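You operate a simulated robot arm through the tools that you are given. There is no shell and no other tool. Be economical: measure what you need, move in short steps, check, and stop when the job is done.

Carry out the task below with a simulated two-armed robot. There is one attempt and no reset: what you move stays moved.

## Task
Put the big water bottle on the blue mat. Then take the green brush and leave it on top of the tiles carton. Then put the yellow-ring beaker in the floor of the blue tub. Then fetch the blue-cap rinse bottle and stand it on the top of the small table. Then shut the sliding door. The order counts. Set down upright: big water bottle, yellow-ring beaker, blue-cap rinse bottle.

The check looks at the end state, three seconds after you hand in, the way a careful person would. Anything else that was tipped, shoved, dropped, spilled or broken makes it a failure. A push-on lid holds only when it is set on centred and level and pressed home; a screw cap is set on level and turned clockwise until tight.

## Robot
Two 7-joint arms with two-finger parallel grippers on one trunk, on a base that drives. Base frame: it is fixed to the floor where the robot stands at the start and does not move with it; the origin is under the middle of the robot, x ahead of it, y to its left, z up. Readings come in cm, rad, newtons and seconds.
The left shoulder is at the start at [5, 16.8, 118.2], the right one opposite. Places, roughly: big water bottle [50, 0, 25]; blue mat (16x16 cm) [-152, 154, 90]; blue-cap rinse bottle [-75, -75, 50]; floor of the blue tub (18x26 cm) [18, -70, 78]; green brush (5x5x23 cm) [40, -60, 100]; sliding door [-50, 710, 100]; tiles carton [50, 175, 100]; top of the small table (14x33 cm) [42, 12, 70]; yellow-ring beaker [-75, -50, 100]. Payload 1.57 kg a hand.
The tool frame of a hand sits at the grasp point between the pads (the TCP): z along the fingers, y along the line on which they close. The tips reach 3 cm beyond it. The gripper opens to 8 cm. The fingers are 1.7 cm wide and 1.2 cm thick; the gripper's body (4 by 8.2 cm) begins 8 cm behind the TCP.
Orientation is that of the tool frame in the base frame, as a unit quaternion [x, y, z, w]. With the fingers straight down and closing along the base's y, the tool's x points along the base's -x, its y along +y and its z along -z.

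## Interface
- The arms move only by the tool drive_tool. It takes "left_targets", "right_targets" or both (then of equal length, played together; a hand with none holds still); each is a list that holds one entry, the list of rows, each a list of 7 numbers: the turn, a rotation vector about the base's x, y, z in units of 60 degrees (1.0 is 60 degrees), then the shift along the base's x, y, z in units of 200 mm (1.0 is 200 mm), then the finger opening in cm, from 0 to 8. In form: [[[wx, wy, wz, x, y, z, jaw], ...]]. A call has 1 to 8 rows; each row is the pose to reach, as a shift and turn from the pose commanded when the call began. A call with a number of a shift or a turn outside -1 to 1 is refused whole. A row lasts 0.2 s, in which the tool goes at most 5 cm and 0.15 rad; a call with a longer step from one row to the next is refused whole, and so is a gripper value outside its range. Where a pose cannot be reached the arm comes as near as it can. A force on the tool above 40 N (or 10 N above the force at the start of the call, whichever is more), or a blocked arm, ends the call early, and 0.2 s more pass. The fingers move at their own pace (about 4.5 cm/s each) and stop on an object; they squeeze with about 39 N. The grip force told is the motor's: it shows also when the fingers shut on nothing. Time passes only in rows, and 0.2 s behind the last, so rows that repeat a pose let the fingers close. The reply holds the time, the measured pose of the TCP, the force on the tool along the base axes, the opening and the grip force, in the units named above and with some noise, with the torque about the TCP (base axes, N m) and any sound that the robot's microphone picked up.
- Cameras (640 x 400 px; columns grow to the right, rows downward): "scene" is now at [9.53, -5.4, 137.93]; the picture's right is [-0.77, -0.64, 0.00], its down [-0.51, 0.62, -0.60] and it looks along [0.38, -0.46, -0.80] (base axes); focal length 214 px, centre (320, 200). "left" rides on the left gripper at [7.2, 0.7, -12.2] in its tool frame; the picture's right is [-0.09, 1.00, 0.00], its down [-0.84, -0.08, -0.54] and it looks along [-0.54, -0.05, 0.84] (tool axes); focal length 238 px, centre (320, 200). "right" rides on the right gripper at [7.2, -0.7, -12.2] in its tool frame; the picture's right is [0.09, 1.00, 0.00], its down [-0.84, 0.08, -0.54] and it looks along [-0.54, 0.05, 0.84] (tool axes); focal length 238 px, centre (320, 200). There is no depth. A picture from a camera that has moved, and an enlarged one, comes with that camera's place and axes in the base frame and with its lens. The place of the scene camera against the robot may be out by one fixed shift of up to 1.8 cm in any direction.
- camera(camera): a new picture of that camera. The clock stands still meanwhile.
- lift_body(by): slides the trunk up (or, below 0, down) by that many cm; the arms and the scene camera ride with it, the base frame stays. It gives what a move gives, with no picture.
- roll_base(legs): drives the robot by 1 to 6 legs, each [ahead, left, turn to the left] in cm, cm and rad, along the robot's own axes; the way and the turn of a leg run together, so that a leg with both is an arc; at most 150 cm and 3.142 rad a leg. The arms and the cameras ride along, it lands a little off, and it stops where it bumps. It gives what a move gives.
- turn_head(pan, tilt): turns the head with the scene camera to pan (to the left, within 1.396 rad either way) and tilt (down, from -0.506 to 1.204), counted from straight ahead of the robot. It gives what a move gives.
- enlarge(camera, box): a new picture of the part [left, top, right, bottom] of that camera's present view, enlarged. The clock stands still meanwhile.
- sign_off(): hands the job in; it is judged then, once.

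Work in short steps. Places have to be worked out from the pictures, the camera data and where the tool is seen: move nearer, look again, correct. Check each grasp and each placing, and mend what went wrong. You have 165 turns and 130 pictures in all, those below and enlarged ones among them. Open the grippers and draw the arms clear of the work before you hand the job in, unless the task says otherwise; then end with one line.

The tools are called after "Emit:" by a JSON object that holds its "api" and its "payload". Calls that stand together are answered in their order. drive_tool: Moves the arms, as the interface text tells. Its arguments: {"type":"object","properties":{"left_targets":{"type":"array"},"right_targets":{"type":"array"}},"required":[]} The other tools are called the same way: lift_body (by) slides the trunk up or down; roll_base (legs) drives the base; turn_head (pan, tilt) turns the head that bears the scene camera; camera (camera) takes a picture; enlarge (camera, box) takes an enlarged picture of a part of a camera's view; sign_off () hands the job in.

At the start:

```text
time: 0.0
left_position: [34.59, -2.66, 121.97]
left_tool_rot: [0.0, 1.0, 0.0, 0.001]
left_force: [0.3, -0.7, 0.6]
left_torque: [0.0, -0.03, 0.02]
left_gripper_width: 8.01
left_grasp_force: 0.1
right_position: [26.6, -31.42, 117.11]
right_tool_rot: [0.002, 1.0, -0.001, 0.0]
right_force: [-0.4, -0.9, -0.2]
right_torque: [0.0, 0.01, 0.03]
right_gripper_width: 8.0
right_grasp_force: 0.0
trunk travel left (down, up): [-35.0, 9.3]
robot x, y, heading: [-0.13, 0.15, -0.002]
head pan, tilt: [-0.874, 0.93]
```

scene: 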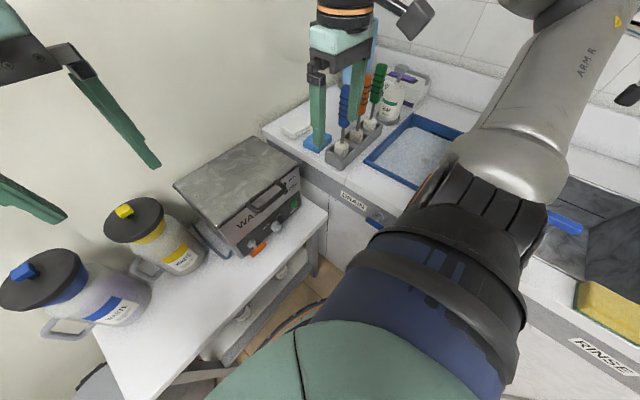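
right: 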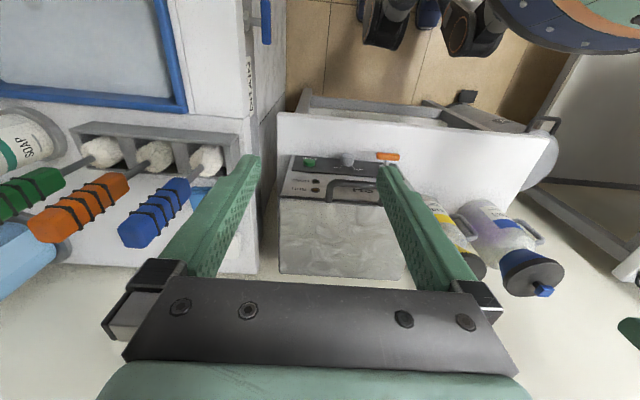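
left: 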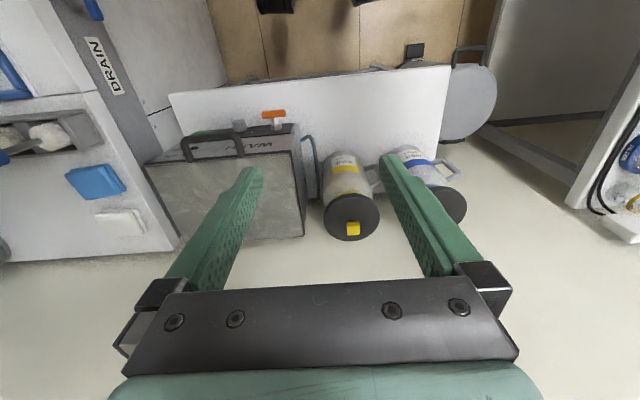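

I start by surveying the room with the head: first straight ahead with a mid tilt.

Emit:
{"api": "turn_head", "payload": {"pan": 0.3, "tilt": 0.7}}

Emit:
{"api": "camera", "payload": {"camera": "scene"}}

Emit:
{"api": "turn_head", "payload": {"pan": 1.39, "tilt": 0.5}}

Emit:
{"api": "camera", "payload": {"camera": "scene"}}

Emit:
{"api": "turn_head", "payload": {"pan": -1.39, "tilt": 0.6}}

Emit:
{"api": "camera", "payload": {"camera": "scene"}}

```text
time: 1.4
left_position: [34.6, -2.56, 122.03]
left_tool_rot: [0.0, 1.0, 0.0, 0.0]
left_force: [-0.5, 0.5, 0.3]
left_torque: [0.01, 0.01, 0.01]
left_gripper_width: 7.98
left_grasp_force: 0.2
right_position: [26.53, -31.35, 117.25]
right_tool_rot: [0.001, 1.0, 0.0, 0.0]
right_force: [-0.8, -0.6, 0.2]
right_torque: [0.0, 0.02, 0.01]
right_gripper_width: 8.01
right_grasp_force: 0.0
trunk travel left (down, up): [-35.0, 9.3]
robot x, y, heading: [-0.12, 0.02, -0.003]
head pan, tilt: [0.3, 0.7]
```

```text
126 pictures are left
camera scene: at [12.92, 2.77, 139.78], right [0.3, -0.96, 0.0], down [-0.62, -0.19, -0.76], along [0.73, 0.23, -0.64], focal length 214 px, centre (320, 200)
```

scene: 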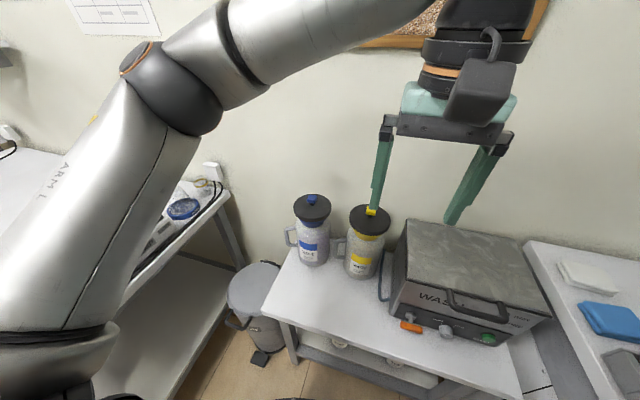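

```text
time: 2.7
left_position: [34.7, -2.6, 122.1]
left_tool_rot: [0.001, 1.0, 0.0, 0.0]
left_force: [0.3, 0.3, 0.4]
left_torque: [-0.02, 0.0, 0.0]
left_gripper_width: 8.01
left_grasp_force: 0.0
right_position: [26.73, -31.39, 117.1]
right_tool_rot: [0.001, 1.0, 0.0, -0.001]
right_force: [0.3, 0.0, -0.5]
right_torque: [0.0, 0.0, 0.0]
right_gripper_width: 8.01
right_grasp_force: 0.2
trunk travel left (down, up): [-35.0, 9.3]
robot x, y, heading: [-0.26, -0.19, 0.001]
head pan, tilt: [1.389, 0.499]
```

```text
125 pictures are left
camera scene: at [6.45, 9.21, 141.55], right [0.98, -0.18, 0.0], down [-0.09, -0.47, -0.88], along [0.16, 0.86, -0.48], focal length 214 px, centre (320, 200)
```

scene: 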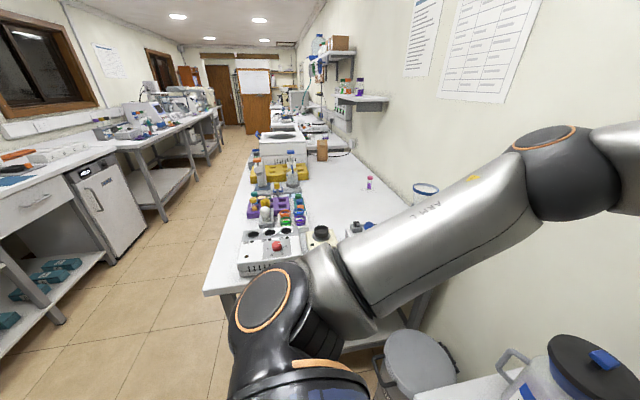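

```text
time: 5.2
left_position: [34.68, -2.64, 122.04]
left_tool_rot: [0.001, 1.0, 0.0, 0.0]
left_force: [-0.1, -0.5, 0.5]
left_torque: [-0.02, 0.03, 0.0]
left_gripper_width: 7.99
left_grasp_force: 0.1
right_position: [26.59, -31.41, 117.1]
right_tool_rot: [0.001, 1.0, 0.001, 0.0]
right_force: [-0.7, 0.0, 0.4]
right_torque: [0.02, 0.0, 0.01]
right_gripper_width: 8.0
right_grasp_force: 0.0
trunk travel left (down, up): [-35.0, 9.3]
robot x, y, heading: [0.18, -0.08, -0.0]
head pan, tilt: [-1.389, 0.6]
```

```text
124 pictures are left
camera scene: at [6.4, -8.43, 140.64], right [-0.98, -0.18, 0.0], down [-0.1, 0.56, -0.83], along [0.15, -0.81, -0.56], focal length 214 px, centre (320, 200)
```

scene: 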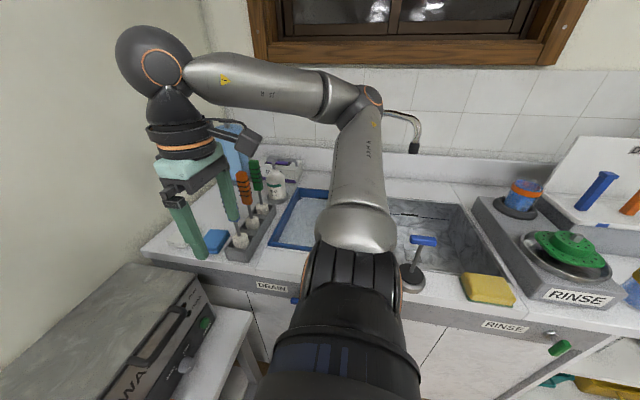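

The sink counter lies on the right, the small table ahead, a corridor with benches to the left. I back off a bit so I can see under the small table and the rest of the sink counter.

Emit:
{"api": "roll_base", "payload": {"legs": [[-40, 10, 0]]}}

Emit:
{"api": "turn_head", "payload": {"pan": 0.0, "tilt": 0.85}}

Emit:
{"api": "camera", "payload": {"camera": "scene"}}

Emit:
{"api": "turn_head", "payload": {"pan": -1.39, "tilt": 0.8}}

Emit:
{"api": "camera", "payload": {"camera": "scene"}}

```text
time: 7.7
left_position: [-5.19, 7.39, 121.96]
left_tool_rot: [0.001, 1.0, 0.0, -0.001]
left_force: [0.2, -1.0, -0.2]
left_torque: [-0.02, 0.04, -0.02]
left_gripper_width: 8.01
left_grasp_force: 0.0
right_position: [-13.52, -21.33, 117.08]
right_tool_rot: [0.002, 1.0, 0.001, 0.0]
right_force: [0.5, -0.2, -0.7]
right_torque: [0.0, -0.03, 0.01]
right_gripper_width: 8.0
right_grasp_force: 0.0
trunk travel left (down, up): [-35.0, 9.3]
robot x, y, heading: [-39.52, 10.14, -0.007]
head pan, tilt: [-1.389, 0.6]
```

```text
time: 9.2
left_position: [-5.3, 7.33, 122.11]
left_tool_rot: [0.002, 1.0, 0.0, 0.0]
left_force: [0.7, 0.2, -0.3]
left_torque: [-0.02, -0.01, -0.01]
left_gripper_width: 8.0
left_grasp_force: 0.0
right_position: [-13.54, -21.22, 117.1]
right_tool_rot: [0.003, 1.0, 0.0, 0.0]
right_force: [0.0, 0.1, 0.1]
right_torque: [-0.02, 0.03, 0.0]
right_gripper_width: 7.99
right_grasp_force: 0.0
trunk travel left (down, up): [-35.0, 9.3]
robot x, y, heading: [-39.96, 9.95, 0.002]
head pan, tilt: [0.0, 0.85]
```

```text
123 pictures are left
camera scene: at [-27.33, 10.34, 138.55], right [0.0, -1.0, 0.0], down [-0.75, 0.0, -0.66], along [0.66, 0.0, -0.75], focal length 214 px, centre (320, 200)
```

scene: 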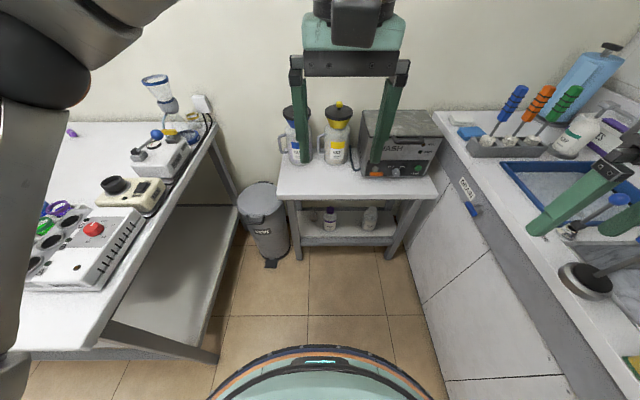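

```text
time: 10.8
left_position: [-5.32, 7.37, 122.07]
left_tool_rot: [0.002, 1.0, 0.0, 0.0]
left_force: [-0.2, 0.0, -1.6]
left_torque: [0.0, 0.0, 0.01]
left_gripper_width: 8.0
left_grasp_force: 0.1
right_position: [-13.57, -21.42, 117.12]
right_tool_rot: [0.002, 1.0, -0.001, 0.0]
right_force: [0.1, 0.4, -0.4]
right_torque: [0.0, -0.02, 0.03]
right_gripper_width: 8.0
right_grasp_force: 0.1
trunk travel left (down, up): [-35.0, 9.3]
robot x, y, heading: [-39.65, 10.08, -0.005]
head pan, tilt: [-1.389, 0.799]
```

```text
122 pictures are left
camera scene: at [-33.72, 2.44, 138.95], right [-0.98, -0.18, 0.0], down [-0.13, 0.71, -0.7], along [0.12, -0.69, -0.72], focal length 214 px, centre (320, 200)
```

scene: 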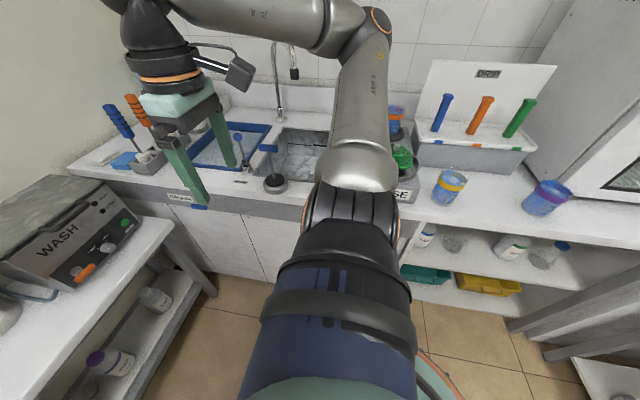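

Two bottles on the lower shelf of the small table, and rinse bottles in the open shelf below the counter right. I zoom to identify them.

Emit:
{"api": "enlarge", "payload": {"camera": "scene", "box": [400, 140, 620, 300]}}

Emit:
{"api": "turn_head", "payload": {"pan": 0.0, "tilt": 0.85}}

Emit:
{"api": "enlarge", "payload": {"camera": "scene", "box": [260, 150, 460, 275]}}

```text
2.50 times, centred on (510, 220) of scene
camera zoom: at [-33.72, 2.44, 138.95], right [-0.98, -0.18, 0.0], down [-0.13, 0.71, -0.7], along [0.12, -0.69, -0.72], focal length 536 px, centre (-155, 150)
```

zoom: 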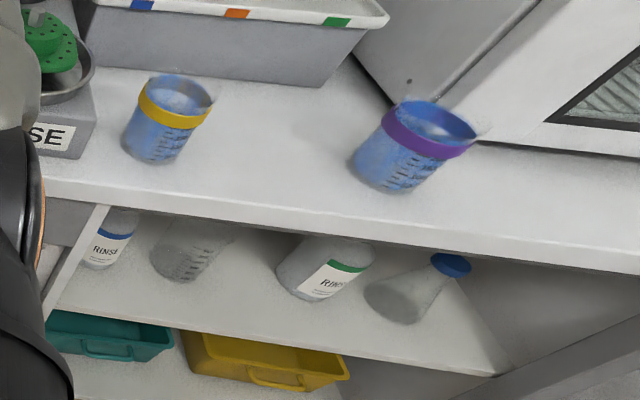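

```text
time: 12.3
left_position: [-5.2, 7.41, 121.99]
left_tool_rot: [0.002, 1.0, 0.001, 0.0]
left_force: [-1.3, 0.9, 0.5]
left_torque: [0.03, 0.03, -0.01]
left_gripper_width: 7.99
left_grasp_force: 0.1
right_position: [-13.56, -21.26, 117.13]
right_tool_rot: [0.003, 1.0, 0.0, 0.0]
right_force: [0.2, -0.3, 0.8]
right_torque: [0.0, 0.0, 0.02]
right_gripper_width: 8.02
right_grasp_force: 0.2
trunk travel left (down, up): [-35.0, 9.3]
robot x, y, heading: [-39.96, 10.34, 0.0]
head pan, tilt: [0.0, 0.85]
```

```text
3.20 times, centred on (360, 212) of scene
camera zoom: at [-27.33, 10.34, 138.55], right [0.0, -1.0, 0.0], down [-0.75, 0.0, -0.66], along [0.66, 0.0, -0.75], focal length 686 px, centre (192, 160)
```

zoom: 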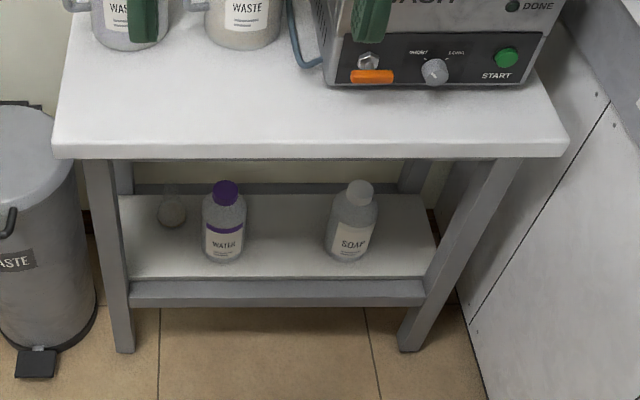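

The water bottle has the purple cap, at about (52, 4), standing on the shelf at z≈18, with its cap near z≈40. It sits about 17 cm inside the table's front edge (x≈35). I'll pitch the left hand to point forward here in free space.

Emit:
{"api": "drive_tool", "payload": {"left_targets": [[[0, -0.14, 0, 0, 0, 0, 8], [0, -0.28, 0, 0.1, 0, 0, 8], [0, -0.42, 0, 0.2, 0, 0, 8], [0, -0.56, 0, 0.3, 0, 0, 8], [0, -0.7, 0, 0.4, 0, 0, 8], [0, -0.84, 0, 0.4, 0, 0, 8], [0, -0.98, 0, 0.4, 0, 0, 8]]]}}

Emit:
{"api": "camera", "payload": {"camera": "scene"}}

```text
time: 13.9
left_position: [2.75, 7.36, 122.15]
left_tool_rot: [0.001, 0.871, 0.001, 0.491]
left_force: [-0.9, 0.1, -0.8]
left_torque: [-0.01, -0.01, 0.01]
left_gripper_width: 8.01
left_grasp_force: 0.2
right_position: [-13.52, -21.34, 117.23]
right_tool_rot: [0.002, 1.0, 0.0, 0.0]
right_force: [0.2, -0.4, -0.6]
right_torque: [0.02, 0.02, -0.02]
right_gripper_width: 8.02
right_grasp_force: 0.1
trunk travel left (down, up): [-35.0, 9.3]
robot x, y, heading: [-39.92, 9.98, 0.001]
head pan, tilt: [0.0, 0.85]
```

```text
119 pictures are left
camera scene: at [-27.32, 10.34, 138.55], right [0.0, -1.0, 0.0], down [-0.75, 0.0, -0.66], along [0.66, 0.0, -0.75], focal length 214 px, centre (320, 200)
```

scene: 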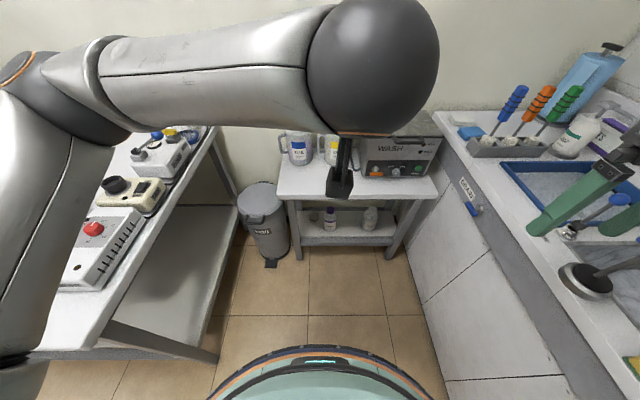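

Free of obstacles; I shift to mid corridor and lower the trunk, then look at arm clearance.

Emit:
{"api": "roll_base", "payload": {"legs": [[0, -3, 0]]}}

Emit:
{"api": "lift_body", "payload": {"by": -34}}

Emit:
{"api": "drive_tool", "payload": {"left_targets": [[[0, 0, 0, 0.1, 0, -0.12, 8], [0, 0, 0, 0.2, 0, -0.3, 8], [0, 0, 0, 0.3, 0, -0.5, 8], [0, 0, 0, 0.3, 0, -0.7, 8], [0, 0, 0, 0.3, 0, -0.9, 8], [0, 0, 0, 0.3, 0, -1.0, 8]]]}}

Emit:
{"api": "camera", "payload": {"camera": "scene"}}

Emit:
{"api": "camera", "payload": {"camera": "left"}}

```text
time: 14.8
left_position: [2.77, 4.33, 122.13]
left_tool_rot: [0.003, 0.872, 0.001, 0.49]
left_force: [0.6, -0.5, -0.3]
left_torque: [0.02, -0.03, 0.03]
left_gripper_width: 8.0
left_grasp_force: 0.0
right_position: [-13.5, -24.34, 116.97]
right_tool_rot: [0.002, 1.0, 0.0, 0.001]
right_force: [0.6, 0.0, 0.2]
right_torque: [0.0, 0.0, 0.0]
right_gripper_width: 8.0
right_grasp_force: 0.1
trunk travel left (down, up): [-35.0, 9.3]
robot x, y, heading: [-40.1, 7.07, -0.007]
head pan, tilt: [0.0, 0.85]
```

```text
time: 18.2
left_position: [2.44, 4.52, 88.22]
left_tool_rot: [0.001, 0.871, -0.001, 0.492]
left_force: [-0.8, -0.2, -0.1]
left_torque: [0.0, 0.03, 0.06]
left_gripper_width: 7.98
left_grasp_force: 0.0
right_position: [-13.79, -24.09, 83.53]
right_tool_rot: [0.004, 1.0, -0.004, 0.002]
right_force: [0.4, 0.2, 0.1]
right_torque: [0.0, -0.02, 0.02]
right_gripper_width: 8.02
right_grasp_force: 0.1
trunk travel left (down, up): [-1.0, 43.3]
robot x, y, heading: [-40.22, 6.9, -0.002]
head pan, tilt: [0.0, 0.85]
```

```text
time: 19.6
left_position: [8.76, 4.44, 68.07]
left_tool_rot: [0.001, 0.871, 0.0, 0.491]
left_force: [-0.5, -1.2, 0.2]
left_torque: [0.03, 0.01, 0.01]
left_gripper_width: 7.99
left_grasp_force: 0.1
right_position: [-13.53, -24.17, 83.14]
right_tool_rot: [0.003, 1.0, -0.001, 0.001]
right_force: [0.3, -0.4, 0.4]
right_torque: [0.01, -0.01, -0.03]
right_gripper_width: 8.0
right_grasp_force: 0.2
trunk travel left (down, up): [-1.0, 43.3]
robot x, y, heading: [-40.21, 7.18, -0.002]
head pan, tilt: [0.0, 0.85]
```

```text
118 pictures are left
camera scene: at [-27.42, 7.51, 104.55], right [0.0, -1.0, 0.0], down [-0.75, 0.0, -0.66], along [0.66, 0.0, -0.75], focal length 214 px, centre (320, 200)
```

scene: 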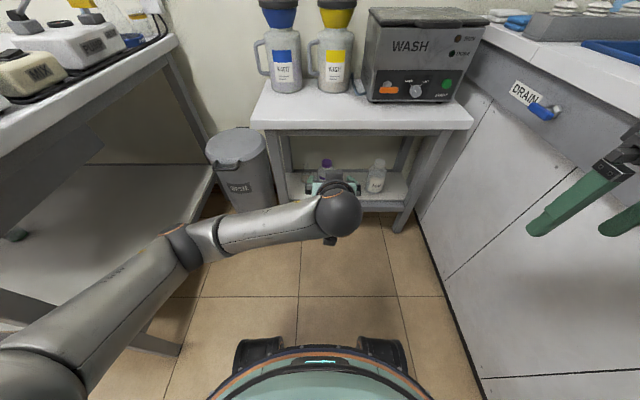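

```text
117 pictures are left
camera left: at [-5.45, 5.13, 68.29], right [0.05, 1.0, 0.08], down [-0.03, -0.08, 1.0], along [1.0, -0.05, 0.03], focal length 238 px, centre (320, 200)
```

left: 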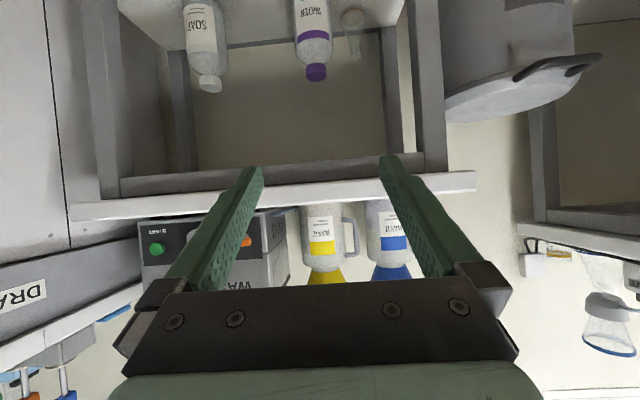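

The left camera looks forward (upside down) and shows the purple cap near (53, 4, 39). I lower the hand 24 cm more and look again to triangulate.

Emit:
{"api": "drive_tool", "payload": {"left_targets": [[[0, -0.04, 0, 0.05, 0, -0.2, 8], [0, -0.08, 0, 0.1, 0, -0.4, 8], [0, -0.12, 0, 0.15, 0, -0.6, 8], [0, -0.16, 0, 0.2, 0, -0.8, 8], [0, -0.2, 0, 0.25, 0, -1.0, 8]]]}}

Emit:
{"api": "camera", "payload": {"camera": "left"}}

Emit:
{"api": "camera", "payload": {"camera": "scene"}}

```text
time: 20.9
left_position: [19.86, 8.87, 54.86]
left_tool_rot: [0.009, 0.765, 0.043, 0.643]
left_force: [0.2, -0.6, -0.5]
left_torque: [-0.01, -0.01, -0.02]
left_gripper_width: 8.01
left_grasp_force: 0.0
right_position: [-13.49, -24.4, 83.07]
right_tool_rot: [0.003, 1.0, 0.001, 0.0]
right_force: [1.0, -0.4, -0.3]
right_torque: [-0.03, 0.02, -0.01]
right_gripper_width: 7.99
right_grasp_force: 0.0
trunk travel left (down, up): [-1.0, 43.3]
robot x, y, heading: [-39.66, 7.4, -0.002]
head pan, tilt: [0.0, 0.85]
stopped in row 5 (left hand): the arm was blocked; the commanded pose is now the measured one
```

```text
116 pictures are left
camera left: at [6.62, 9.3, 49.9], right [-0.03, 0.99, 0.17], down [-0.39, -0.16, 0.91], along [0.92, -0.04, 0.39], focal length 238 px, centre (320, 200)
```

left: 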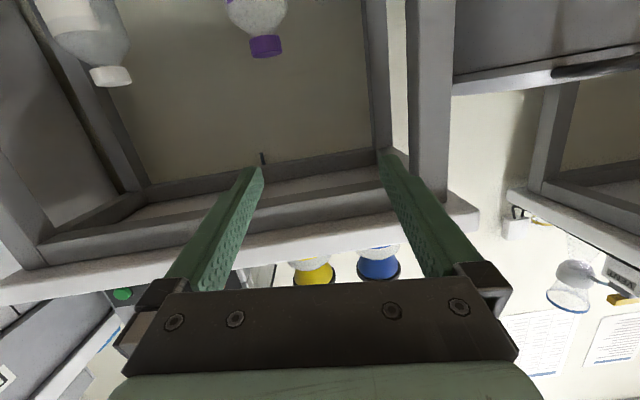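

```text
115 pictures are left
camera scene: at [-27.37, 7.32, 104.43], right [0.0, -1.0, 0.0], down [-0.75, 0.0, -0.66], along [0.66, 0.0, -0.75], focal length 214 px, centre (320, 200)
```

scene: 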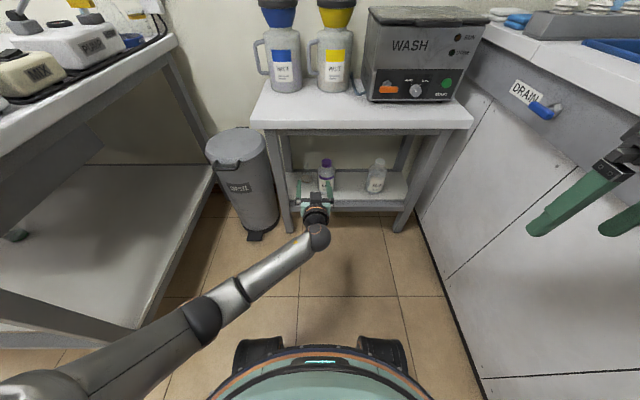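

That stop was the arm's reach limit (about 64 cm from the shoulder). I bend the arm back in to TCP ≈ (6, 4, 44) at 30° down pitch, after which the base will carry it forward.

Emit:
{"api": "drive_tool", "payload": {"left_targets": [[[-0.02, 0.06, -0.02, -0.18, -0.06, -0.05, 8], [-0.04, 0.12, -0.04, -0.36, -0.12, -0.1, 8], [-0.06, 0.18, -0.06, -0.54, -0.18, -0.2, 8], [-0.086, 0.24, -0.076, -0.7, -0.22, -0.35, 8], [-0.086, 0.3, -0.076, -0.75, -0.24, -0.5, 8], [-0.086, 0.34, -0.076, -0.75, -0.24, -0.55, 8]]]}}

Emit:
{"api": "camera", "payload": {"camera": "left"}}

Emit:
{"api": "camera", "payload": {"camera": "scene"}}

```text
time: 21.5
left_position: [20.25, 11.12, 62.4]
left_tool_rot: [0.021, 0.728, 0.064, 0.682]
left_force: [-0.3, 0.4, 1.4]
left_torque: [0.02, -0.02, 0.04]
left_gripper_width: 7.98
left_grasp_force: 0.1
right_position: [-13.48, -24.32, 83.01]
right_tool_rot: [0.002, 1.0, 0.002, 0.0]
right_force: [-0.7, 0.4, -0.2]
right_torque: [0.03, -0.01, -0.01]
right_gripper_width: 7.98
right_grasp_force: 0.1
trunk travel left (down, up): [-1.0, 43.3]
robot x, y, heading: [-39.79, 6.92, -0.008]
head pan, tilt: [0.0, 0.85]
stopped in row 2 (left hand): the arm was blocked; the commanded pose is now the measured one
```

```text
114 pictures are left
camera left: at [7.63, 11.84, 56.1], right [-0.05, 0.98, 0.21], down [-0.48, -0.21, 0.85], along [0.88, -0.06, 0.48], focal length 238 px, centre (320, 200)
```

left: 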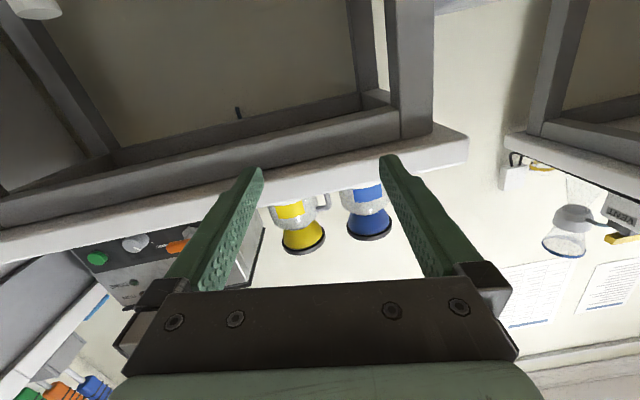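

```text
113 pictures are left
camera scene: at [-27.36, 7.33, 104.42], right [0.0, -1.0, 0.0], down [-0.75, 0.0, -0.66], along [0.66, 0.0, -0.75], focal length 214 px, centre (320, 200)
```

scene: 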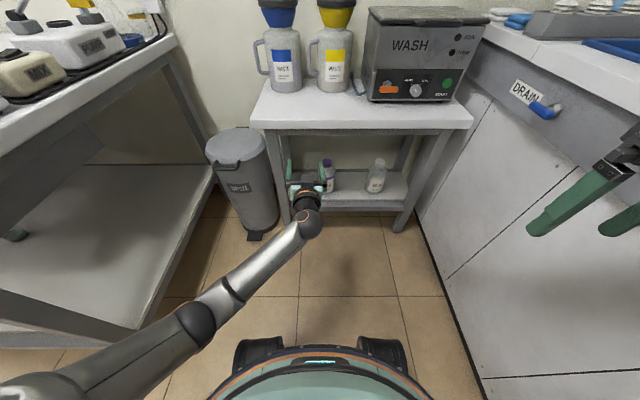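

The arm moved up instead of back, which suggests a near-singular stretch. I go back in smaller steps, straight toward the shoulder.

Emit:
{"api": "drive_tool", "payload": {"left_targets": [[[0, 0, 0, -0.1, 0, 0.03, 8], [0, 0, 0, -0.2, 0, 0.06, 8], [0, 0, 0, -0.3, 0, 0.1, 8], [0, 0, 0, -0.45, 0, 0.1, 8], [0, 0, 0, -0.6, 0, 0.1, 8]]]}}

```text
time: 22.3
left_position: [18.0, 13.64, 71.72]
left_tool_rot: [0.025, 0.665, 0.099, 0.74]
left_force: [0.0, 0.0, 0.8]
left_torque: [-0.01, 0.04, 0.02]
left_gripper_width: 8.01
left_grasp_force: 0.1
right_position: [-13.53, -24.27, 82.99]
right_tool_rot: [0.003, 1.0, 0.001, -0.001]
right_force: [-0.4, -0.3, 0.5]
right_torque: [0.0, 0.06, -0.01]
right_gripper_width: 8.0
right_grasp_force: 0.1
trunk travel left (down, up): [-1.0, 43.3]
robot x, y, heading: [-39.84, 7.31, -0.011]
head pan, tilt: [0.0, 0.85]
stopped in row 3 (left hand): the arm was blocked; the commanded pose is now the measured one
```

The hand keeps pitching up unbidden, so a joint limit is likely. I try to command a pitch back down with a small retreat.

Emit:
{"api": "drive_tool", "payload": {"left_targets": [[[0, 0.1, 0, 0, 0, 0, 8], [0, 0.2, 0, 0, 0, 0, 8], [0, 0.3, 0, 0, 0, 0, 8], [0, 0.4, 0, 0, 0, 0, 8]]]}}

Emit:
{"api": "camera", "payload": {"camera": "scene"}}

```text
time: 23.2
left_position: [18.98, 19.3, 69.8]
left_tool_rot: [0.057, 0.774, 0.168, 0.608]
left_force: [-0.2, 0.6, 1.1]
left_torque: [0.0, -0.03, -0.04]
left_gripper_width: 8.01
left_grasp_force: 0.0
right_position: [-13.48, -24.28, 83.14]
right_tool_rot: [0.003, 1.0, 0.001, 0.0]
right_force: [-0.3, -0.6, 0.2]
right_torque: [-0.01, -0.04, -0.01]
right_gripper_width: 8.01
right_grasp_force: 0.0
trunk travel left (down, up): [-1.0, 43.3]
robot x, y, heading: [-39.54, 6.84, -0.002]
head pan, tilt: [0.0, 0.85]
stopped in row 4 (left hand): the arm was blocked; the commanded pose is now the measured one
```

```text
112 pictures are left
camera scene: at [-27.31, 7.39, 104.54], right [0.0, -1.0, 0.0], down [-0.75, 0.0, -0.66], along [0.66, 0.0, -0.75], focal length 214 px, centre (320, 200)
```

scene: 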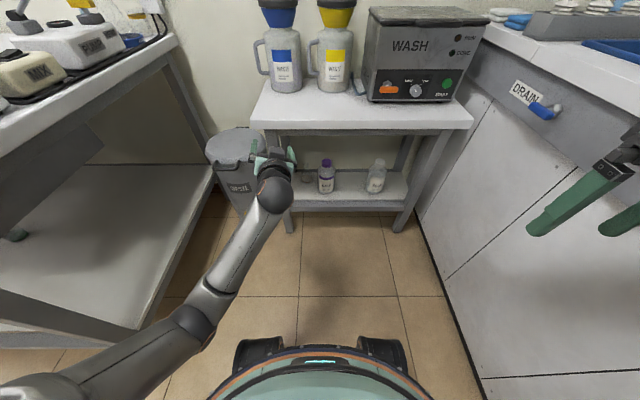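

The arm hangs with its elbow low. I try returning toward the earlier good pose (8.8, 4.4, 68→75, straight ahead, 30° down).

Emit:
{"api": "drive_tool", "payload": {"left_targets": [[[0, 0.05, -0.03, -0.05, -0.1, 0.1, 8], [-0.02, 0.1, -0.06, -0.1, -0.2, 0.2, 8], [-0.04, 0.15, -0.1, -0.2, -0.35, 0.3, 8], [-0.06, 0.2, -0.14, -0.3, -0.5, 0.4, 8], [-0.08, 0.25, -0.18, -0.4, -0.65, 0.4, 8], [-0.08, 0.3, -0.19, -0.5, -0.75, 0.4, 8]]]}}

Emit:
{"api": "camera", "payload": {"camera": "scene"}}

```text
time: 24.0
left_position: [16.25, 19.46, 72.81]
left_tool_rot: [0.104, 0.812, 0.219, 0.53]
left_force: [-0.1, 0.0, -0.7]
left_torque: [0.02, -0.01, 0.04]
left_gripper_width: 7.98
left_grasp_force: 0.0
right_position: [-13.42, -24.3, 82.97]
right_tool_rot: [0.004, 1.0, 0.001, 0.0]
right_force: [-0.7, -0.7, -0.2]
right_torque: [-0.01, -0.04, -0.04]
right_gripper_width: 8.01
right_grasp_force: 0.1
trunk travel left (down, up): [-1.0, 43.3]
robot x, y, heading: [-40.23, 7.0, -0.005]
head pan, tilt: [0.0, 0.85]
stopped in row 4 (left hand): the arm was blocked; the commanded pose is now the measured one
```

```text
111 pictures are left
camera scene: at [-27.32, 7.32, 104.53], right [0.0, -1.0, 0.0], down [-0.75, 0.0, -0.66], along [0.66, 0.0, -0.75], focal length 214 px, centre (320, 200)
```

scene: 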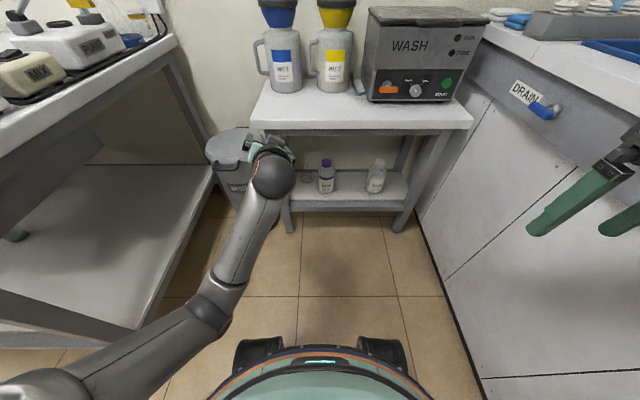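

I try a pure upward move to free the elbow.

Emit:
{"api": "drive_tool", "payload": {"left_targets": [[[0, 0, 0, 0, 0, 0.15, 8], [0, 0, 0, 0, 0, 0.3, 8], [0, 0, 0, 0, 0, 0.5, 8], [0, 0, 0, 0, 0, 0.7, 8], [0, 0, 0, 0, 0, 0.9, 8], [0, 0, 0, 0, 0, 1.0, 8]]]}}

Emit:
{"api": "camera", "payload": {"camera": "scene"}}

```text
time: 25.4
left_position: [16.3, 19.23, 92.84]
left_tool_rot: [0.103, 0.813, 0.218, 0.53]
left_force: [1.0, -0.6, 0.1]
left_torque: [-0.01, 0.0, 0.0]
left_gripper_width: 7.98
left_grasp_force: 0.0
right_position: [-13.56, -24.23, 83.06]
right_tool_rot: [0.003, 1.0, 0.001, 0.0]
right_force: [-0.4, 0.2, 0.2]
right_torque: [0.0, -0.05, 0.02]
right_gripper_width: 7.99
right_grasp_force: 0.0
trunk travel left (down, up): [-1.0, 43.3]
robot x, y, heading: [-39.64, 7.02, -0.005]
head pan, tilt: [0.0, 0.85]
```

```text
110 pictures are left
camera scene: at [-27.32, 7.35, 104.55], right [0.0, -1.0, 0.0], down [-0.75, 0.0, -0.66], along [0.66, 0.0, -0.75], focal length 214 px, centre (320, 200)
```

scene: 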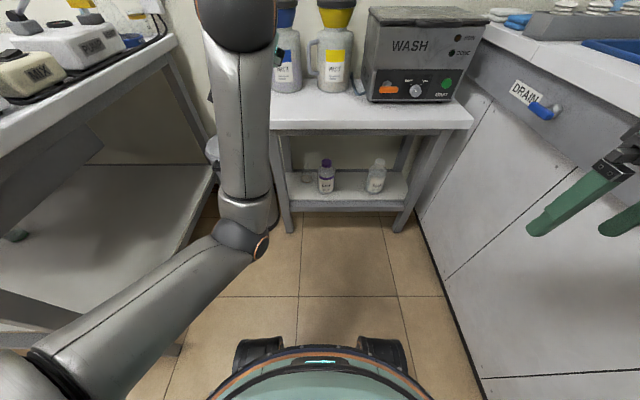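

The up move works; the reach from shoulder to wrist is only about 44 cm, so I must keep the wrist within about 41 cm of the shoulder. I restore the clean 30°-down forward orientation and bring the hand in front of the trunk.

Emit:
{"api": "drive_tool", "payload": {"left_targets": [[[-0.1, 0.02, -0.01, -0.1, -0.1, 0, 8], [-0.2, 0.04, -0.02, -0.25, -0.25, 0, 8], [-0.3, 0.06, -0.03, -0.4, -0.4, 0, 8], [-0.4, 0.08, -0.035, -0.5, -0.55, 0, 8], [-0.464, 0.1, -0.04, -0.58, -0.7, 0, 8]]]}}

Emit:
{"api": "camera", "payload": {"camera": "scene"}}

```text
time: 26.6
left_position: [10.71, 5.09, 89.94]
left_tool_rot: [0.002, 0.864, -0.003, 0.503]
left_force: [0.8, 0.2, 0.3]
left_torque: [0.0, 0.0, 0.0]
left_gripper_width: 8.0
left_grasp_force: 0.0
left hand out of reach, approached as far as the arm can: row 3, 4, 5
right_position: [-13.44, -24.32, 83.1]
right_tool_rot: [0.003, 1.0, 0.0, 0.0]
right_force: [-0.5, 0.1, 0.1]
right_torque: [-0.01, 0.01, -0.01]
right_gripper_width: 8.0
right_grasp_force: 0.1
trunk travel left (down, up): [-1.0, 43.3]
robot x, y, heading: [-39.77, 7.14, -0.002]
head pan, tilt: [0.0, 0.85]
```

```text
109 pictures are left
camera scene: at [-27.32, 7.35, 104.55], right [0.0, -1.0, 0.0], down [-0.75, 0.0, -0.66], along [0.66, 0.0, -0.75], focal length 214 px, centre (320, 200)
```

scene: 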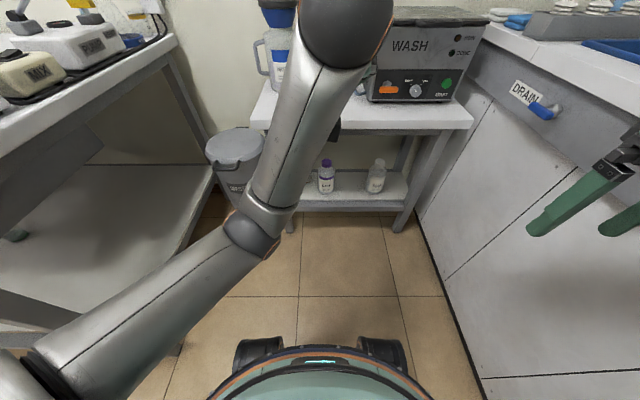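

The elbow is folded low; limits bind when pulled near. In the robot's frame the bottle grasp will be about (43, 11, 39), so I test whether the arm can get there now: here that is (3, 18, 45).

Emit:
{"api": "drive_tool", "payload": {"left_targets": [[[0, 0, 0.03, 0, 0.15, -0.1, 8], [0, 0, 0.06, 0, 0.3, -0.25, 8], [0, 0, 0.09, 0, 0.45, -0.4, 8], [0, 0, 0.12, -0.05, 0.6, -0.6, 8], [0, 0, 0.15, -0.1, 0.65, -0.8, 8], [0, 0, 0.19, -0.2, 0.65, -1.0, 8]]]}}

Emit:
{"api": "camera", "payload": {"camera": "scene"}}

```text
refused: row 4 steps farther than a row can; nothing moved
```

```text
108 pictures are left
camera scene: at [-27.32, 7.35, 104.55], right [0.0, -1.0, 0.0], down [-0.75, 0.0, -0.66], along [0.66, 0.0, -0.75], focal length 214 px, centre (320, 200)
```

scene: 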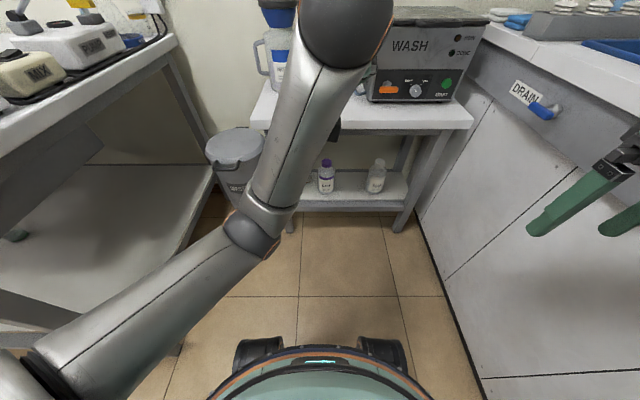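

A row step was slightly too long; I repeat with shorter steps.

Emit:
{"api": "drive_tool", "payload": {"left_targets": [[[0, 0, 0.03, 0, 0.12, -0.1, 8], [0, 0, 0.06, 0, 0.25, -0.25, 8], [0, 0, 0.09, 0, 0.4, -0.4, 8], [0, 0, 0.12, -0.05, 0.5, -0.6, 8], [0, 0, 0.15, -0.1, 0.6, -0.8, 8], [0, 0, 0.19, -0.2, 0.65, -1.0, 8]]]}}

Emit:
{"api": "camera", "payload": {"camera": "scene"}}

```text
time: 27.8
left_position: [9.62, 15.76, 86.54]
left_tool_rot: [-0.067, 0.796, 0.014, 0.601]
left_force: [-0.5, -0.7, 0.3]
left_torque: [0.01, 0.0, 0.01]
left_gripper_width: 8.0
left_grasp_force: 0.1
right_position: [-13.44, -24.33, 83.11]
right_tool_rot: [0.004, 1.0, 0.001, 0.001]
right_force: [0.0, 0.2, 0.5]
right_torque: [0.03, -0.04, 0.02]
right_gripper_width: 7.99
right_grasp_force: 0.0
trunk travel left (down, up): [-1.0, 43.3]
robot x, y, heading: [-40.4, 7.07, -0.002]
head pan, tilt: [0.0, 0.85]
stopped in row 5 (left hand): the arm was blocked; the commanded pose is now the measured one
```

```text
107 pictures are left
camera scene: at [-27.32, 7.33, 104.55], right [0.0, -1.0, 0.0], down [-0.75, 0.0, -0.66], along [0.66, 0.0, -0.75], focal length 214 px, centre (320, 200)
```

scene: 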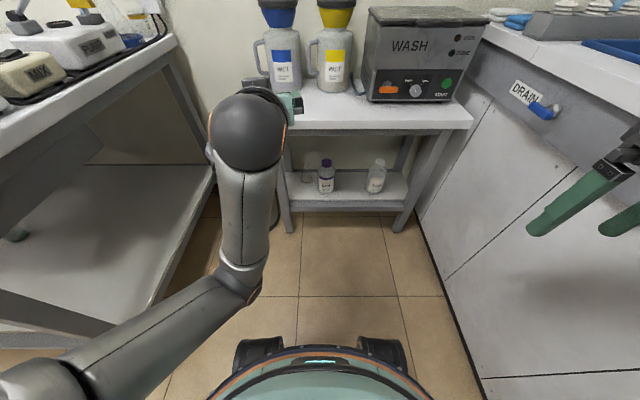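

The elbow-inward fold is unhelpful. I lift the hand high and turn the tool back toward pointing down, like the start posture, to let the elbow swing out.

Emit:
{"api": "drive_tool", "payload": {"left_targets": [[[0.02, 0.1, 0, 0, 0, 0.15, 8], [0.04, 0.22, 0, 0, -0.05, 0.3, 8], [0.06, 0.34, 0, -0.1, -0.1, 0.4, 8], [0.08, 0.46, 0, -0.2, -0.2, 0.5, 8], [0.1, 0.58, 0, -0.3, -0.3, 0.6, 8], [0.1, 0.7, 0, -0.35, -0.4, 0.6, 8], [0.1, 0.82, 0, -0.4, -0.5, 0.6, 8]]]}}

Emit:
{"api": "camera", "payload": {"camera": "scene"}}

```text
time: 29.6
left_position: [11.11, 10.4, 105.5]
left_tool_rot: [-0.025, 0.959, 0.103, 0.263]
left_force: [0.0, -0.9, -0.2]
left_torque: [0.01, -0.03, -0.03]
left_gripper_width: 8.0
left_grasp_force: 0.0
left hand out of reach, approached as far as the arm can: row 2, 3, 4, 5, 6, 7
right_position: [-13.5, -24.49, 83.09]
right_tool_rot: [0.002, 1.0, 0.001, 0.001]
right_force: [1.5, -0.1, -0.3]
right_torque: [-0.01, -0.04, 0.03]
right_gripper_width: 8.03
right_grasp_force: 0.0
trunk travel left (down, up): [-1.0, 43.3]
robot x, y, heading: [-39.96, 6.9, -0.008]
head pan, tilt: [0.0, 0.85]
stopped in row 7 (left hand): the arm was blocked; the commanded pose is now the measured one
```

```text
106 pictures are left
camera scene: at [-27.39, 7.3, 104.56], right [0.0, -1.0, 0.0], down [-0.75, 0.0, -0.66], along [0.66, 0.0, -0.75], focal length 214 px, centre (320, 200)
```

scene: 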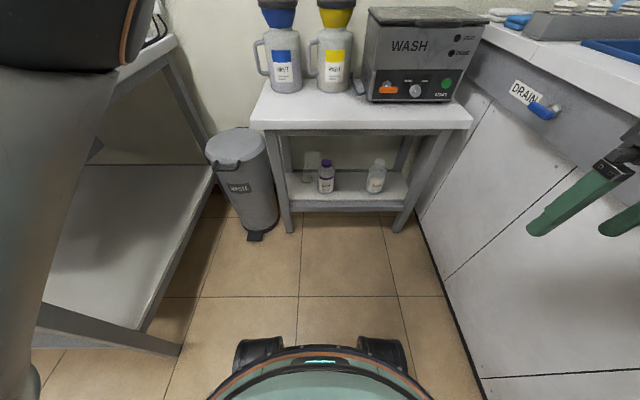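

The elbow now seems swung up and out again at upper left. I look up to confirm before continuing.

Emit:
{"api": "turn_head", "payload": {"pan": 0.5, "tilt": 0.2}}

Emit:
{"api": "camera", "payload": {"camera": "scene"}}

```text
time: 30.6
left_position: [11.13, 10.46, 105.34]
left_tool_rot: [-0.025, 0.959, 0.103, 0.262]
left_force: [-1.4, -0.9, 0.6]
left_torque: [0.03, -0.01, 0.01]
left_gripper_width: 8.04
left_grasp_force: 0.0
right_position: [-13.54, -24.41, 83.09]
right_tool_rot: [0.003, 1.0, 0.001, -0.001]
right_force: [-0.3, 1.3, 0.0]
right_torque: [0.0, -0.05, 0.01]
right_gripper_width: 8.0
right_grasp_force: 0.2
trunk travel left (down, up): [-1.0, 43.3]
robot x, y, heading: [-40.03, 7.27, -0.001]
head pan, tilt: [0.499, 0.201]
```

```text
105 pictures are left
camera scene: at [-26.97, 11.78, 110.31], right [0.47, -0.88, 0.0], down [-0.18, -0.1, -0.98], along [0.86, 0.47, -0.2], focal length 214 px, centre (320, 200)
```

scene: 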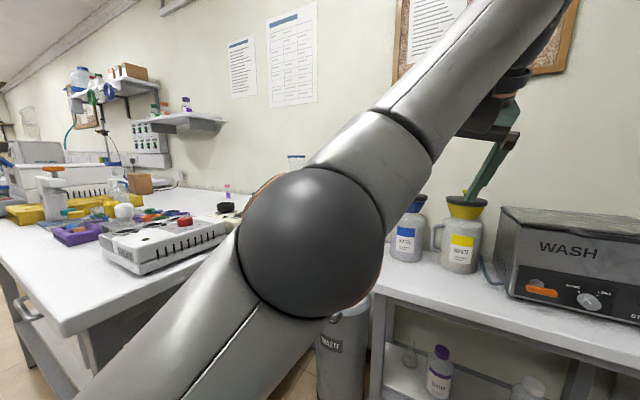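

The arm is nearly straight. I fold it back to the start-like posture with the tool down in front of the trunk.

Emit:
{"api": "drive_tool", "payload": {"left_targets": [[[-0.04, 0.1, -0.01, -0.1, -0.05, 0, 8], [-0.08, 0.2, -0.02, -0.2, -0.1, 0, 8], [-0.12, 0.3, -0.03, -0.35, -0.2, 0, 8], [-0.16, 0.4, -0.04, -0.5, -0.3, -0.05, 8], [-0.2, 0.51, -0.05, -0.65, -0.4, -0.2, 8], [-0.2, 0.51, -0.05, -0.8, -0.5, -0.35, 8]]]}}

Emit:
{"api": "camera", "payload": {"camera": "scene"}}

```text
time: 32.0
left_position: [-4.95, 0.48, 98.49]
left_tool_rot: [-0.001, 1.0, 0.0, 0.001]
left_force: [-0.8, 0.3, 0.2]
left_torque: [0.0, -0.12, 0.02]
left_gripper_width: 8.0
left_grasp_force: 0.1
left hand out of reach, approached as far as the arm can: row 1, 2, 3, 4, 5
right_position: [-13.47, -24.45, 83.13]
right_tool_rot: [0.003, 1.0, 0.001, 0.0]
right_force: [-0.5, -0.7, 1.2]
right_torque: [0.01, -0.04, -0.02]
right_gripper_width: 7.99
right_grasp_force: 0.0
trunk travel left (down, up): [-1.0, 43.3]
robot x, y, heading: [-39.97, 7.1, -0.002]
head pan, tilt: [0.499, 0.201]
```

```text
104 pictures are left
camera scene: at [-27.08, 11.78, 110.34], right [0.48, -0.88, 0.0], down [-0.17, -0.09, -0.98], along [0.86, 0.47, -0.2], focal length 214 px, centre (320, 200)
```

scene: 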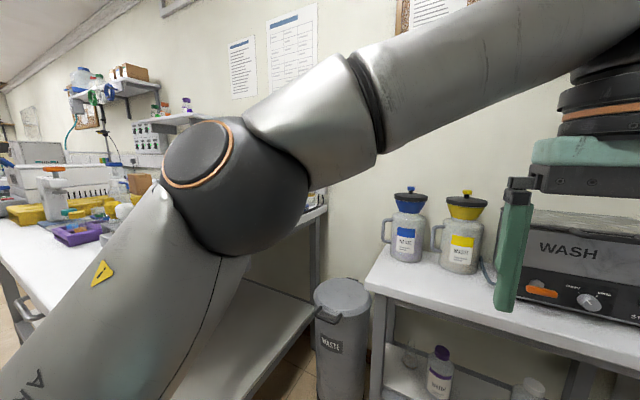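

Elbow is out again. Now I pitch the hand 60° forward while going to about (6, 13, 86), with the wrist comfortably within reach.

Emit:
{"api": "drive_tool", "payload": {"left_targets": [[[0, -0.14, 0.03, 0.1, 0.1, 0, 8], [0, -0.28, 0.06, 0.2, 0.2, 0, 8], [0, -0.42, 0.08, 0.35, 0.3, -0.1, 8], [0, -0.56, 0.1, 0.45, 0.4, -0.2, 8], [0, -0.7, 0.12, 0.5, 0.5, -0.35, 8], [0, -0.84, 0.12, 0.55, 0.6, -0.5, 8], [0, -0.96, 0.12, 0.55, 0.62, -0.65, 8]]]}}

Emit:
{"api": "turn_head", "payload": {"pan": 0.2, "tilt": 0.8}}

Emit:
{"api": "camera", "payload": {"camera": "scene"}}

```text
time: 33.6
left_position: [6.18, 12.93, 85.36]
left_tool_rot: [-0.059, 0.874, -0.002, 0.482]
left_force: [-0.1, -0.1, -0.4]
left_torque: [-0.03, -0.02, 0.0]
left_gripper_width: 8.02
left_grasp_force: 0.0
right_position: [-13.53, -24.42, 83.26]
right_tool_rot: [0.003, 1.0, 0.002, 0.001]
right_force: [0.5, 0.4, 0.4]
right_torque: [-0.02, -0.01, 0.01]
right_gripper_width: 8.01
right_grasp_force: 0.0
trunk travel left (down, up): [-1.0, 43.3]
robot x, y, heading: [-39.79, 7.05, -0.002]
head pan, tilt: [0.499, 0.201]
```

```text
time: 34.6
left_position: [6.15, 12.95, 85.49]
left_tool_rot: [-0.059, 0.875, 0.0, 0.48]
left_force: [0.3, 0.2, 0.3]
left_torque: [0.0, 0.01, 0.02]
left_gripper_width: 8.0
left_grasp_force: 0.1
right_position: [-13.46, -24.37, 83.15]
right_tool_rot: [0.003, 1.0, 0.002, -0.001]
right_force: [0.3, -0.1, 0.5]
right_torque: [-0.01, 0.0, 0.0]
right_gripper_width: 8.0
right_grasp_force: 0.0
trunk travel left (down, up): [-1.0, 43.3]
robot x, y, heading: [-39.63, 7.07, -0.006]
head pan, tilt: [0.201, 0.799]
```

```text
103 pictures are left
camera scene: at [-27.25, 8.94, 104.96], right [0.2, -0.98, 0.0], down [-0.7, -0.14, -0.7], along [0.68, 0.14, -0.72], focal length 214 px, centre (320, 200)
```

scene: 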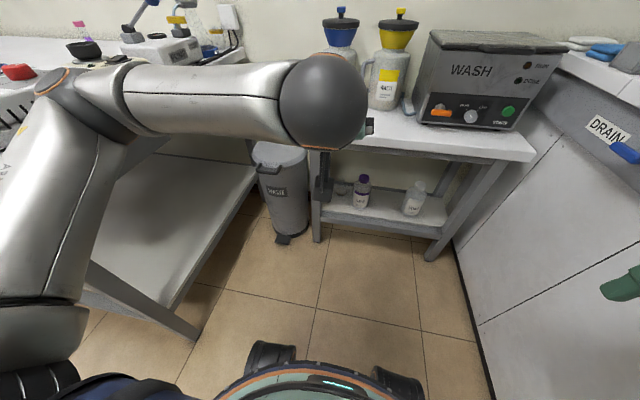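

Good posture. Now lower by 20 cm, then 20 more, keeping x near 4 and y near 17.

Emit:
{"api": "drive_tool", "payload": {"left_targets": [[[0, 0, 0, 0, 0, -0.2, 8], [0, 0, 0.0, 0, 0.05, -0.4, 8], [0, 0, 0, 0, 0.1, -0.6, 8], [0, 0, 0, -0.05, 0.15, -0.8, 8], [0, 0, 0, -0.1, 0.2, -1.0, 8]]]}}

Emit:
{"api": "drive_tool", "payload": {"left_targets": [[[0, 0, 0, 0, 0, -0.2, 8], [0, 0, 0.02, 0, 0, -0.4, 8], [0, 0, 0.04, 0, 0, -0.6, 8], [0, 0, 0.06, 0, 0, -0.8, 8]]]}}

Emit:
{"api": "camera", "payload": {"camera": "scene"}}

Emit:
{"api": "camera", "payload": {"camera": "left"}}

```text
time: 35.8
left_position: [4.07, 16.87, 65.54]
left_tool_rot: [-0.059, 0.874, 0.0, 0.482]
left_force: [0.2, 0.7, 0.2]
left_torque: [-0.03, -0.01, -0.02]
left_gripper_width: 8.02
left_grasp_force: 0.0
right_position: [-13.58, -24.44, 83.2]
right_tool_rot: [0.003, 1.0, 0.001, 0.0]
right_force: [0.1, -0.5, -0.2]
right_torque: [0.01, -0.05, 0.01]
right_gripper_width: 7.99
right_grasp_force: 0.0
trunk travel left (down, up): [-1.0, 43.3]
robot x, y, heading: [-39.99, 7.17, -0.003]
head pan, tilt: [0.201, 0.799]
```

```text
time: 36.8
left_position: [4.15, 16.8, 49.56]
left_tool_rot: [-0.087, 0.872, 0.015, 0.481]
left_force: [0.5, -0.3, 0.2]
left_torque: [0.0, 0.04, 0.02]
left_gripper_width: 8.0
left_grasp_force: 0.0
right_position: [-13.38, -24.26, 83.17]
right_tool_rot: [0.003, 1.0, 0.0, 0.0]
right_force: [0.0, -1.1, 0.4]
right_torque: [-0.02, -0.03, -0.01]
right_gripper_width: 7.98
right_grasp_force: 0.0
trunk travel left (down, up): [-1.0, 43.3]
robot x, y, heading: [-40.07, 7.03, -0.006]
head pan, tilt: [0.201, 0.799]
```

```text
102 pictures are left
camera scene: at [-27.26, 8.93, 104.96], right [0.2, -0.98, 0.0], down [-0.7, -0.14, -0.7], along [0.68, 0.14, -0.72], focal length 214 px, centre (320, 200)
```

scene: 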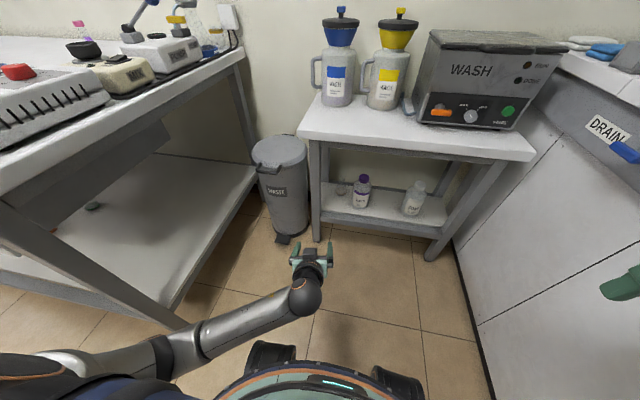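

```text
101 pictures are left
camera left: at [-9.91, 15.26, 50.09], right [-0.12, 0.99, 0.02], down [0.0, -0.02, 1.0], along [0.99, 0.12, 0.01], focal length 238 px, centre (320, 200)
```

left: 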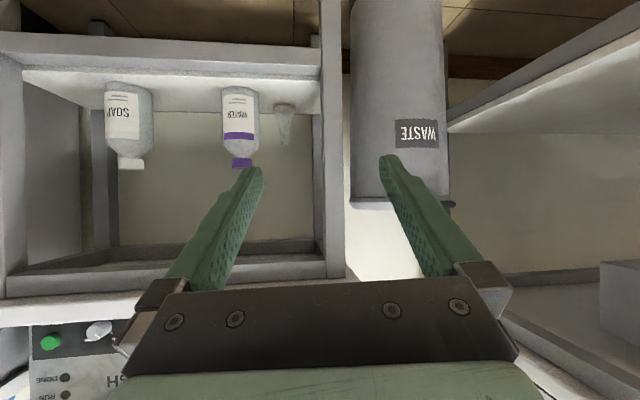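

Triangulating three left-camera views puts the cap centre near (48.5, 3.9, 41.3); shelf z≈25. I tuck the right hand inward, drive forward to about (-8, 3) and turn slightly right.

Emit:
{"api": "drive_tool", "payload": {"right_targets": [[[0, 0, 0, 0, 0.15, 0.1, 8], [0, 0, 0, -0.05, 0.3, 0.2, 8], [0, 0, 0, -0.1, 0.45, 0.3, 8]]]}}

Emit:
{"api": "roll_base", "payload": {"legs": [[30, -4, 0], [0, 0, -0.2]]}}

Emit:
{"api": "camera", "payload": {"camera": "left"}}

Emit:
{"api": "camera", "payload": {"camera": "scene"}}

```text
time: 37.6
left_position: [4.13, 16.92, 49.67]
left_tool_rot: [-0.087, 0.872, 0.015, 0.481]
left_force: [0.2, 0.2, -0.5]
left_torque: [-0.01, 0.05, 0.0]
left_gripper_width: 8.0
left_grasp_force: 0.2
right_position: [-15.54, -15.23, 89.29]
right_tool_rot: [0.002, 1.0, 0.001, 0.0]
right_force: [-0.1, 0.2, -0.1]
right_torque: [0.01, 0.02, 0.0]
right_gripper_width: 8.01
right_grasp_force: 0.1
trunk travel left (down, up): [-1.0, 43.3]
robot x, y, heading: [-39.8, 7.16, -0.003]
head pan, tilt: [0.201, 0.799]
```

```text
time: 40.5
left_position: [35.42, 3.79, 49.65]
left_tool_rot: [0.001, 0.877, -0.033, 0.479]
left_force: [0.0, 0.6, 0.4]
left_torque: [-0.02, 0.02, 0.02]
left_gripper_width: 8.01
left_grasp_force: 0.0
right_position: [9.89, -23.93, 89.26]
right_tool_rot: [0.103, 0.995, 0.001, 0.0]
right_force: [-0.6, 0.1, 0.4]
right_torque: [-0.01, 0.04, 0.03]
right_gripper_width: 8.01
right_grasp_force: 0.0
trunk travel left (down, up): [-1.0, 43.3]
robot x, y, heading: [-9.32, 3.14, -0.202]
head pan, tilt: [0.201, 0.799]
```

```text
100 pictures are left
camera left: at [21.33, 4.99, 50.11], right [0.08, 1.0, 0.02], down [-0.01, -0.02, 1.0], along [1.0, -0.08, 0.01], focal length 238 px, centre (320, 200)
```

left: 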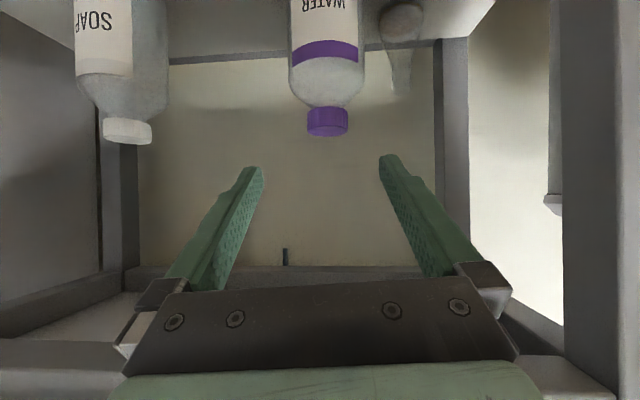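

```text
99 pictures are left
camera scene: at [3.04, 2.41, 104.95], right [0.0, -1.0, 0.0], down [-0.72, 0.0, -0.7], along [0.7, 0.0, -0.72], focal length 214 px, centre (320, 200)
```

scene: 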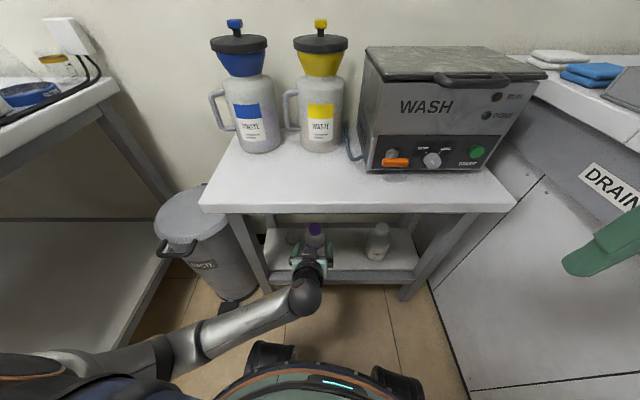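

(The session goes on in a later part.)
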